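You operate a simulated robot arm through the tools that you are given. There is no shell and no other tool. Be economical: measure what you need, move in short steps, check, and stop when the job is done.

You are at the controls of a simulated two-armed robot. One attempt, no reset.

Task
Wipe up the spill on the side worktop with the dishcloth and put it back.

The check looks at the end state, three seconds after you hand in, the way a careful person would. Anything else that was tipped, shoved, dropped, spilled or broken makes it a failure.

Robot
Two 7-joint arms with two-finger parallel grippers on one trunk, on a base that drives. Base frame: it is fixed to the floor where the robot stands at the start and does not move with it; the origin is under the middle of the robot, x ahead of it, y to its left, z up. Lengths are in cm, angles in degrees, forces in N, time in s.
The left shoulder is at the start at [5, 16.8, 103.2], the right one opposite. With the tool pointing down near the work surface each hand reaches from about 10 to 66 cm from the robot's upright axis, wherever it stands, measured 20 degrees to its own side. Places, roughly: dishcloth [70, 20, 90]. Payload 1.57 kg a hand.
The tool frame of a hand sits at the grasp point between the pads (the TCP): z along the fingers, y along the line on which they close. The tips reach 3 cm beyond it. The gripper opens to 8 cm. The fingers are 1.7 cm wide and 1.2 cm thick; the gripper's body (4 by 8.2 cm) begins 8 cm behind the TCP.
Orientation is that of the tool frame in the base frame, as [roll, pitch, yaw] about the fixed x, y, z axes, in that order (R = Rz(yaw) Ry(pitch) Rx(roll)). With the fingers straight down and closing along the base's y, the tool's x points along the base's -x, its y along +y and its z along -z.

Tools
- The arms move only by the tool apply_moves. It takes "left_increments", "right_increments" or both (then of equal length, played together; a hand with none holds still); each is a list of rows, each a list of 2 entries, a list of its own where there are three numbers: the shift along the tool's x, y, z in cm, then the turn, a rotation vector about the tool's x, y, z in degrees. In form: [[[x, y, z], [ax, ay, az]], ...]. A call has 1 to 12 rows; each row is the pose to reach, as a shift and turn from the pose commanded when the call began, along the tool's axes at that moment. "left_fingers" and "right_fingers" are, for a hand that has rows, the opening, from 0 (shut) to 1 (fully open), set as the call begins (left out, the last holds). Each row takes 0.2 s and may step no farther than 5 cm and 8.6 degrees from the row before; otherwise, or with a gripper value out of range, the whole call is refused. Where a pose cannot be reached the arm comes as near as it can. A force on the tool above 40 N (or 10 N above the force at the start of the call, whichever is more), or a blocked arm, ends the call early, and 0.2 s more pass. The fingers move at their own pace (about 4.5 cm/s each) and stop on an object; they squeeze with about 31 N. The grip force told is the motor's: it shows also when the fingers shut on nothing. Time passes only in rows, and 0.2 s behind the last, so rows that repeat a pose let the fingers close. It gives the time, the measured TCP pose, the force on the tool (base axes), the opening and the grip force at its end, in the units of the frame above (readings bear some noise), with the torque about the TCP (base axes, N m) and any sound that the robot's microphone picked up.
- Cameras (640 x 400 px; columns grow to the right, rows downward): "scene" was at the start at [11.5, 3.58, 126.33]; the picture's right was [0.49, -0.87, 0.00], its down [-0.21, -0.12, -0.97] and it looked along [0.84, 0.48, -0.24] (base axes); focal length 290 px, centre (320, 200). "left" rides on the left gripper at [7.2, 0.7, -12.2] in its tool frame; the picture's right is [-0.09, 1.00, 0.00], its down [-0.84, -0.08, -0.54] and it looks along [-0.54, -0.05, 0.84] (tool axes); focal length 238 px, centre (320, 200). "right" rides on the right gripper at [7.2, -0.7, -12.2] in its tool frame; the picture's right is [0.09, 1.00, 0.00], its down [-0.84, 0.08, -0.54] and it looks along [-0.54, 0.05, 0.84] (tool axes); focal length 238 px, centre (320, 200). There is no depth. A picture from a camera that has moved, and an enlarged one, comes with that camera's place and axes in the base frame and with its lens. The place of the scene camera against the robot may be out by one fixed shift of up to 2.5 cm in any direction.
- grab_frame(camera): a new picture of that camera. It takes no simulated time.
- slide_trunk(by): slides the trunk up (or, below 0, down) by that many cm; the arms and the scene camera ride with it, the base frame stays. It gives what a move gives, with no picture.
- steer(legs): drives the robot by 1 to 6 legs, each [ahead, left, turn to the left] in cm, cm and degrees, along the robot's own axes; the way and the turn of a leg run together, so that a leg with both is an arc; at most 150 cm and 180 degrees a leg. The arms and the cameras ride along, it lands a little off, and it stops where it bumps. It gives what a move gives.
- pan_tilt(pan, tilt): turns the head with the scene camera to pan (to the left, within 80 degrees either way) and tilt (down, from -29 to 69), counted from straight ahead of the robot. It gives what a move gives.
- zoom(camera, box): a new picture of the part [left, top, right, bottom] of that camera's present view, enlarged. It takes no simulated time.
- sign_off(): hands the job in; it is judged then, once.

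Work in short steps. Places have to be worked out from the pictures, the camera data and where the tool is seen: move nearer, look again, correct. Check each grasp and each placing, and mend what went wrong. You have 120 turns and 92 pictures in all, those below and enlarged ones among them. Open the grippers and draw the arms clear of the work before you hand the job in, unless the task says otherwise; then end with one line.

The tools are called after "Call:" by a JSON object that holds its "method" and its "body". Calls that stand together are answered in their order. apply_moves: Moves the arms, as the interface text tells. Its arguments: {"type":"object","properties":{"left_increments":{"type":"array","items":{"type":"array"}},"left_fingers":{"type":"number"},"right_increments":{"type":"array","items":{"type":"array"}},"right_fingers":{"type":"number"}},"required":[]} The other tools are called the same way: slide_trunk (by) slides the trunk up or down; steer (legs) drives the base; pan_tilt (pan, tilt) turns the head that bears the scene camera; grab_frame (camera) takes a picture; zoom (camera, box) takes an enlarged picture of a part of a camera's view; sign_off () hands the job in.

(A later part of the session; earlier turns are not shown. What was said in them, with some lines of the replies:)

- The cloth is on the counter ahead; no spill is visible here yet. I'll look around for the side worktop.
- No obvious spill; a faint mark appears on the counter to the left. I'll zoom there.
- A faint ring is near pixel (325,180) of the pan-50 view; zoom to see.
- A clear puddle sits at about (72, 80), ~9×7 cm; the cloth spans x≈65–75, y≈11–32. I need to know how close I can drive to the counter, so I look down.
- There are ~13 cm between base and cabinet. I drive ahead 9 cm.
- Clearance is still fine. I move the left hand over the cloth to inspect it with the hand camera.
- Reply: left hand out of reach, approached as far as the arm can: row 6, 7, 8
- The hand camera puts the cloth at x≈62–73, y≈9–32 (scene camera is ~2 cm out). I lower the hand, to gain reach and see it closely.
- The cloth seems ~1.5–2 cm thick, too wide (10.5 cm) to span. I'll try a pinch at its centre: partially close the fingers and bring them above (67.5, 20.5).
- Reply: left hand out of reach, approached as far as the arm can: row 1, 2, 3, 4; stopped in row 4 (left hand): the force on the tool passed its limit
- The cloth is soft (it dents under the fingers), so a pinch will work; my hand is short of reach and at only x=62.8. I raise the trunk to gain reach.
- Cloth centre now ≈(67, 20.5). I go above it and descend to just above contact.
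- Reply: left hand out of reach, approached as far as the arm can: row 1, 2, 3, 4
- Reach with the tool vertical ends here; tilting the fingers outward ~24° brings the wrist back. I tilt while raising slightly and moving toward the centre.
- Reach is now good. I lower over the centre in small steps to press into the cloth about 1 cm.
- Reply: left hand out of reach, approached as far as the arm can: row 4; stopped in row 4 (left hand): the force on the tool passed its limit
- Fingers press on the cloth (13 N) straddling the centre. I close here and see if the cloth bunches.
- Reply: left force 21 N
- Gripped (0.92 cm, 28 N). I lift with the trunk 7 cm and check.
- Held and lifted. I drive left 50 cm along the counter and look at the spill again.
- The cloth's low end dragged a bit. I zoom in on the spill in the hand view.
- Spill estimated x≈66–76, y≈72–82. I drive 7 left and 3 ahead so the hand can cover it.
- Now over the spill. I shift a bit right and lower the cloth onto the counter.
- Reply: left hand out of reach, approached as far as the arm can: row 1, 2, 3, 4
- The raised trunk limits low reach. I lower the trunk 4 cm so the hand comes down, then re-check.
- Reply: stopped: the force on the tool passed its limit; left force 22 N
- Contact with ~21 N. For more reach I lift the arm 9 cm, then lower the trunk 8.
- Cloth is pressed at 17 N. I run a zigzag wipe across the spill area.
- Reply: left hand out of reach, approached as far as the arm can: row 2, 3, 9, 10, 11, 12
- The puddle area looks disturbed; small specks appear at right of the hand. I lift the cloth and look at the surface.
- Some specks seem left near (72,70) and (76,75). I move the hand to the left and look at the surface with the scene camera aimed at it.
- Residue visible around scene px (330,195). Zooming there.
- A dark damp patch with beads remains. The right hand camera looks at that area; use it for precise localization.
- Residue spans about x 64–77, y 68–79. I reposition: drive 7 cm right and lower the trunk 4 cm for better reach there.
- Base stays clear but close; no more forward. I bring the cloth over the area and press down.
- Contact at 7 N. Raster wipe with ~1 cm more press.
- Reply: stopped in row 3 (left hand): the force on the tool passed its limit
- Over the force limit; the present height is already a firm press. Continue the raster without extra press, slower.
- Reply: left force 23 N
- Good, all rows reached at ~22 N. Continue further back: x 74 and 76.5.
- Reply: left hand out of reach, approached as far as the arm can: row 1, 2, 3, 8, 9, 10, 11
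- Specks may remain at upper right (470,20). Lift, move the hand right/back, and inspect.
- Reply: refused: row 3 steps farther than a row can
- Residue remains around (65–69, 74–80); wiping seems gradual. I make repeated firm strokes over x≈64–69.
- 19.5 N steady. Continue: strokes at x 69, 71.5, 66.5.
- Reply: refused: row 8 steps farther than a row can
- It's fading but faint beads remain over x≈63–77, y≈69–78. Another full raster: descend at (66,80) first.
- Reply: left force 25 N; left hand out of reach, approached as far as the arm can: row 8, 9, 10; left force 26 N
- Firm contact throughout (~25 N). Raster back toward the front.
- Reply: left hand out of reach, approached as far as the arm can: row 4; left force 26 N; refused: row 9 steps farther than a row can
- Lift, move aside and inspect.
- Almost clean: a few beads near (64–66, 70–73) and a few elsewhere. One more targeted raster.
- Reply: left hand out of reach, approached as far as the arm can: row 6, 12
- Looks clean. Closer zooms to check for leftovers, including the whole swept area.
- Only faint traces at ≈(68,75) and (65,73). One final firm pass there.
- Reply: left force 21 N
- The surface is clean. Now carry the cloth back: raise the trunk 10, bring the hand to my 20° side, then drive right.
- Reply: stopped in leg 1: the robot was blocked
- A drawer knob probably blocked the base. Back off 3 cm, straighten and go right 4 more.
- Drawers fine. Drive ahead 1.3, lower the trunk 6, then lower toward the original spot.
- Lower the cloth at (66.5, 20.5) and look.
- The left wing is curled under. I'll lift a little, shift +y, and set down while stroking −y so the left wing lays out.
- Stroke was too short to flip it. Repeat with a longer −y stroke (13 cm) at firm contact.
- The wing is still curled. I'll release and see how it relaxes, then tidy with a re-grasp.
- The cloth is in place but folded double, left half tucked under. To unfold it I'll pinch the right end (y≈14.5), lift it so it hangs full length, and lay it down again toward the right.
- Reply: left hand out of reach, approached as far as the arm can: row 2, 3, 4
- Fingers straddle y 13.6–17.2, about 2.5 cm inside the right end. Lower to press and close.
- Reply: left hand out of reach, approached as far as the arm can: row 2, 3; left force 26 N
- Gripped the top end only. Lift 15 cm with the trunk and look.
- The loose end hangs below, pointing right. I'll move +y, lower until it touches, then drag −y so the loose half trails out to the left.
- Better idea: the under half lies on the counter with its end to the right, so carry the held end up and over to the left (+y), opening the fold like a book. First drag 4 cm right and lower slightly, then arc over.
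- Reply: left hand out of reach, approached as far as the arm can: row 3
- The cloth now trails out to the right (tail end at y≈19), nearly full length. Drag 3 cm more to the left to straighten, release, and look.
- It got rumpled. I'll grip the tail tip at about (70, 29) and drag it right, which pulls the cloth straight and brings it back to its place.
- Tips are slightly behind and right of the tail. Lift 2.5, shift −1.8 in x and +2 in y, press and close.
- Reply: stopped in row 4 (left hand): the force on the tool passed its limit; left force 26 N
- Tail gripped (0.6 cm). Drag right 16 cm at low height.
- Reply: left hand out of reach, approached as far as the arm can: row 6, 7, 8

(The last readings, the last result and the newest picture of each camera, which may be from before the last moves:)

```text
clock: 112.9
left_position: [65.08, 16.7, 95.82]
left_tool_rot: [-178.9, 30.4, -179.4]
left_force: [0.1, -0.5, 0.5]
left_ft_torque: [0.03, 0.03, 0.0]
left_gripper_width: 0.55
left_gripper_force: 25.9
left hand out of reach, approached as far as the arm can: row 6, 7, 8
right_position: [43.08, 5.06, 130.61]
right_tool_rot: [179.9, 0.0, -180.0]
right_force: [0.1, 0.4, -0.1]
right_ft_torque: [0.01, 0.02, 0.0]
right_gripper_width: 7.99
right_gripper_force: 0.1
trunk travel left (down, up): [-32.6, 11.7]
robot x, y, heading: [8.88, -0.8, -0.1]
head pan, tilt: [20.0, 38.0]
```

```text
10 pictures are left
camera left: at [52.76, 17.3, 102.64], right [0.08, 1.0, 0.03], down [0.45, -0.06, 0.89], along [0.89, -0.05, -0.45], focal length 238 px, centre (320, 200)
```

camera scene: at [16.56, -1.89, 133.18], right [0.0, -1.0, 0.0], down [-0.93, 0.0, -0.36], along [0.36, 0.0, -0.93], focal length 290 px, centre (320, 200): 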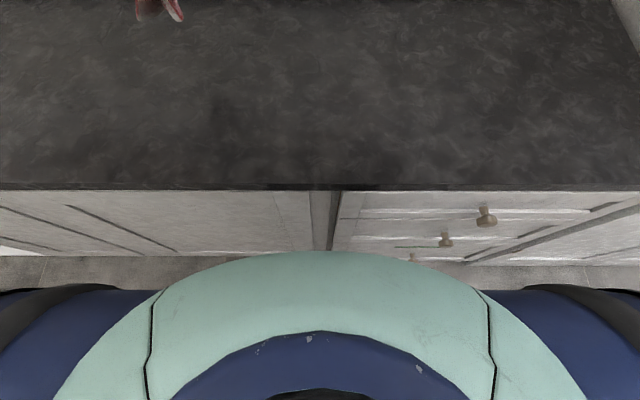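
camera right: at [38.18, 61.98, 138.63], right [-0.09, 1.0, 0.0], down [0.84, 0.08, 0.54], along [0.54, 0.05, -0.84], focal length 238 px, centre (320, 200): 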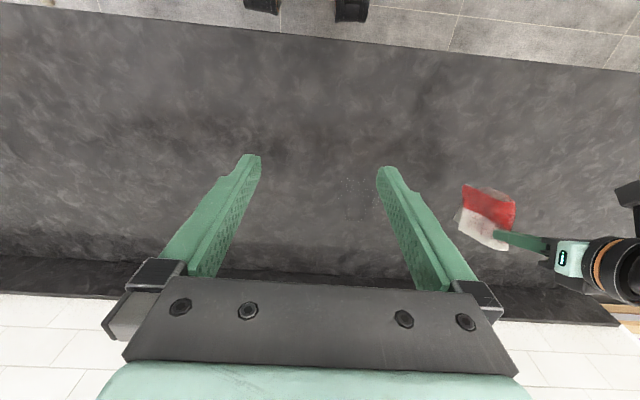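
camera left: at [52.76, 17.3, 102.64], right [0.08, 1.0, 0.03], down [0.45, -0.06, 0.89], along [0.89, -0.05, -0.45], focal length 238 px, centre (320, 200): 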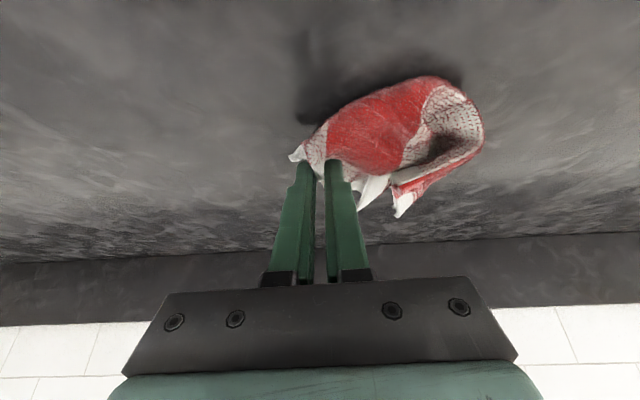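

The cloth now spans y≈14–29 around (68, 21.5): its original spot. Release gently and lift clear.

Call:
{"method": "apply_moves", "body": {"left_increments": [[[0, 0, 0.3], [0, 0, 0]], [[0, 0, 0.3], [0, 0, 0]], [[0, 0, 0.3], [0, 0, 0]], [[-1, 0, -1.8], [0, 0, 0]], [[-2.5, 0, -4.5], [0, 0, 0]], [[-4.5, 0, -8.5], [0, 0, 0]], [[-4, 4, -10], [0, 0, 0]], [[-2, 8, -12], [0, 0, 0]], [[2, 11, -12], [0, 0, 0]], [[6, 14, -12], [0, 0, 0]], [[10, 16, -12], [0, 0, 0]]], "left_fingers": 0.5}}

Call:
{"method": "zoom", "body": {"camera": "scene", "box": [180, 100, 420, 250]}}

```text
clock: 115.3
left_position: [50.39, 32.32, 101.19]
left_tool_rot: [-179.0, 30.6, -179.4]
left_force: [0.0, 0.0, -0.6]
left_ft_torque: [-0.02, 0.02, -0.02]
left_gripper_width: 4.0
left_gripper_force: 0.0
right_position: [43.01, 5.13, 130.59]
right_tool_rot: [180.0, 0.0, -179.9]
right_force: [-0.2, -0.2, -0.3]
right_ft_torque: [-0.01, 0.0, 0.01]
right_gripper_width: 7.99
right_gripper_force: 0.1
trunk travel left (down, up): [-32.6, 11.7]
robot x, y, heading: [8.43, -0.9, 0.3]
head pan, tilt: [20.0, 38.0]
```

```text
2.67 times, centred on (300, 175) of scene
camera zoom: at [20.26, 1.15, 135.1], right [0.34, -0.94, 0.0], down [-0.58, -0.21, -0.79], along [0.74, 0.27, -0.62], focal length 773 px, centre (373, 267)
```

zoom: 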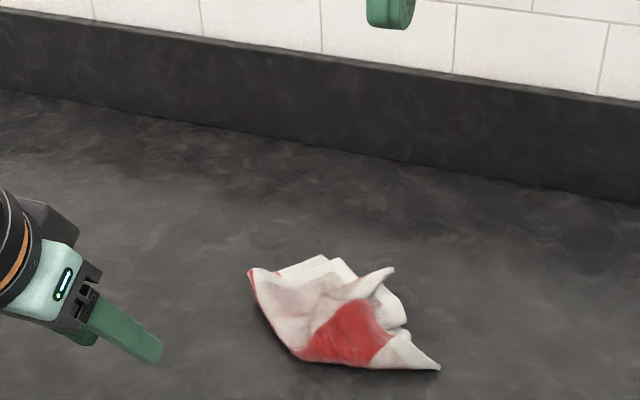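

The cloth lies flat over its original footprint (x≈60–74, y≈10–32). I retract the hand a bit more and take a last look at the spill area.

Call:
{"method": "apply_moves", "body": {"left_increments": [[[0, 2, -4], [0, 0, 0]], [[2, 4, -8], [0, 0, 0]], [[5, 6, -11], [0, 0, 0]]], "left_fingers": 1}}

Call:
{"method": "steer", "body": {"legs": [[-3, 0, 0], [0, 45, 0]]}}

Call:
{"method": "pan_tilt", "body": {"pan": 25, "tilt": 40}}

Call:
{"method": "grab_frame", "body": {"camera": "scene"}}

Call:
{"method": "zoom", "body": {"camera": "scene", "box": [220, 120, 380, 220]}}

```text
clock: 116.1
left_position: [40.47, 38.1, 107.87]
left_tool_rot: [-179.0, 30.3, -179.4]
left_force: [-0.5, 0.0, -0.9]
left_ft_torque: [0.02, -0.02, -0.01]
left_gripper_width: 8.02
left_gripper_force: 0.1
right_position: [42.97, 5.09, 130.51]
right_tool_rot: [179.9, 0.1, -179.9]
right_force: [0.6, 0.5, 0.1]
right_ft_torque: [0.0, -0.02, -0.01]
right_gripper_width: 7.99
right_gripper_force: 0.1
trunk travel left (down, up): [-32.6, 11.7]
robot x, y, heading: [8.62, -0.53, 0.2]
head pan, tilt: [20.0, 38.0]
```

```text
clock: 119.2
left_position: [37.81, 83.15, 107.93]
left_tool_rot: [-179.0, 30.5, -179.8]
left_force: [-0.2, 0.9, 1.0]
left_ft_torque: [-0.01, 0.01, -0.03]
left_gripper_width: 7.97
left_gripper_force: 0.1
right_position: [40.09, 49.99, 130.57]
right_tool_rot: [179.9, 0.0, 179.7]
right_force: [0.3, 0.2, 0.6]
right_ft_torque: [-0.04, 0.03, -0.05]
right_gripper_width: 7.98
right_gripper_force: 0.1
trunk travel left (down, up): [-32.6, 11.7]
robot x, y, heading: [5.8, 43.96, -0.1]
head pan, tilt: [20.0, 38.0]
```

```text
clock: 119.9
left_position: [37.88, 83.07, 107.88]
left_tool_rot: [-179.1, 30.5, -179.8]
left_force: [-0.4, -0.3, 0.4]
left_ft_torque: [0.02, -0.01, -0.02]
left_gripper_width: 8.01
left_gripper_force: 0.1
right_position: [40.01, 49.91, 130.51]
right_tool_rot: [179.9, 0.1, 179.7]
right_force: [-0.6, 0.2, -0.5]
right_ft_torque: [-0.04, -0.01, 0.01]
right_gripper_width: 8.0
right_gripper_force: 0.0
trunk travel left (down, up): [-32.6, 11.7]
robot x, y, heading: [6.08, 44.45, -0.1]
head pan, tilt: [25.0, 40.0]
```

```text
8 pictures are left
camera scene: at [16.88, 46.77, 134.79], right [0.42, -0.91, 0.0], down [-0.58, -0.27, -0.77], along [0.7, 0.32, -0.64], focal length 290 px, centre (320, 200)
```

scene: 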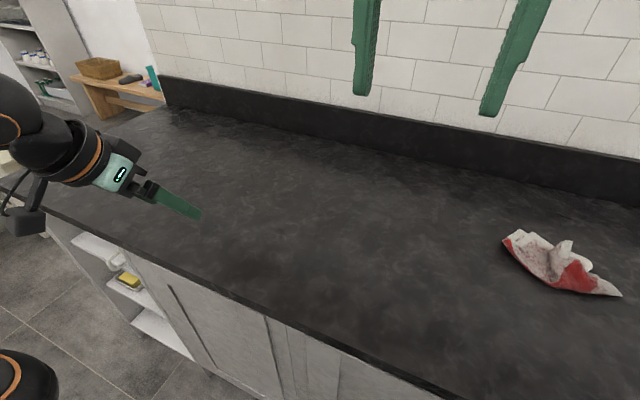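

```text
4.00 times, centred on (300, 170) of scene
camera zoom: at [16.88, 46.77, 134.79], right [0.42, -0.91, 0.0], down [-0.58, -0.27, -0.77], along [0.7, 0.32, -0.64], focal length 1159 px, centre (400, 320)
```

zoom: 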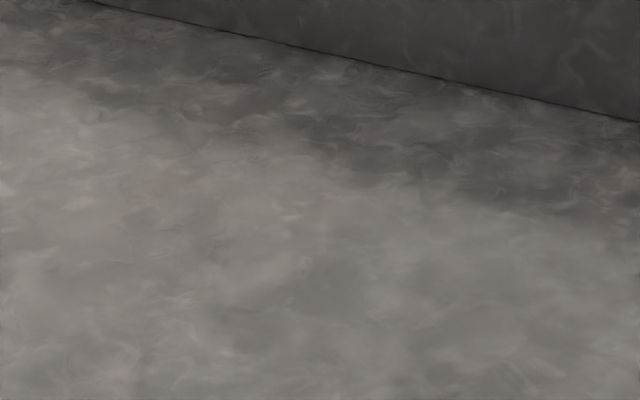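

The worktop is clean, the cloth is back in its place, and the arms are clear and open. Handing in.

Call:
{"method": "sign_off", "body": {}}

```text
The job is handed in.
```

I wiped the spill off the side worktop and put the dishcloth back on its original spot, though it is rumpled instead of neatly folded; on the way back the base bumped the cabinet once, probably a drawer knob, with no damage I could see.
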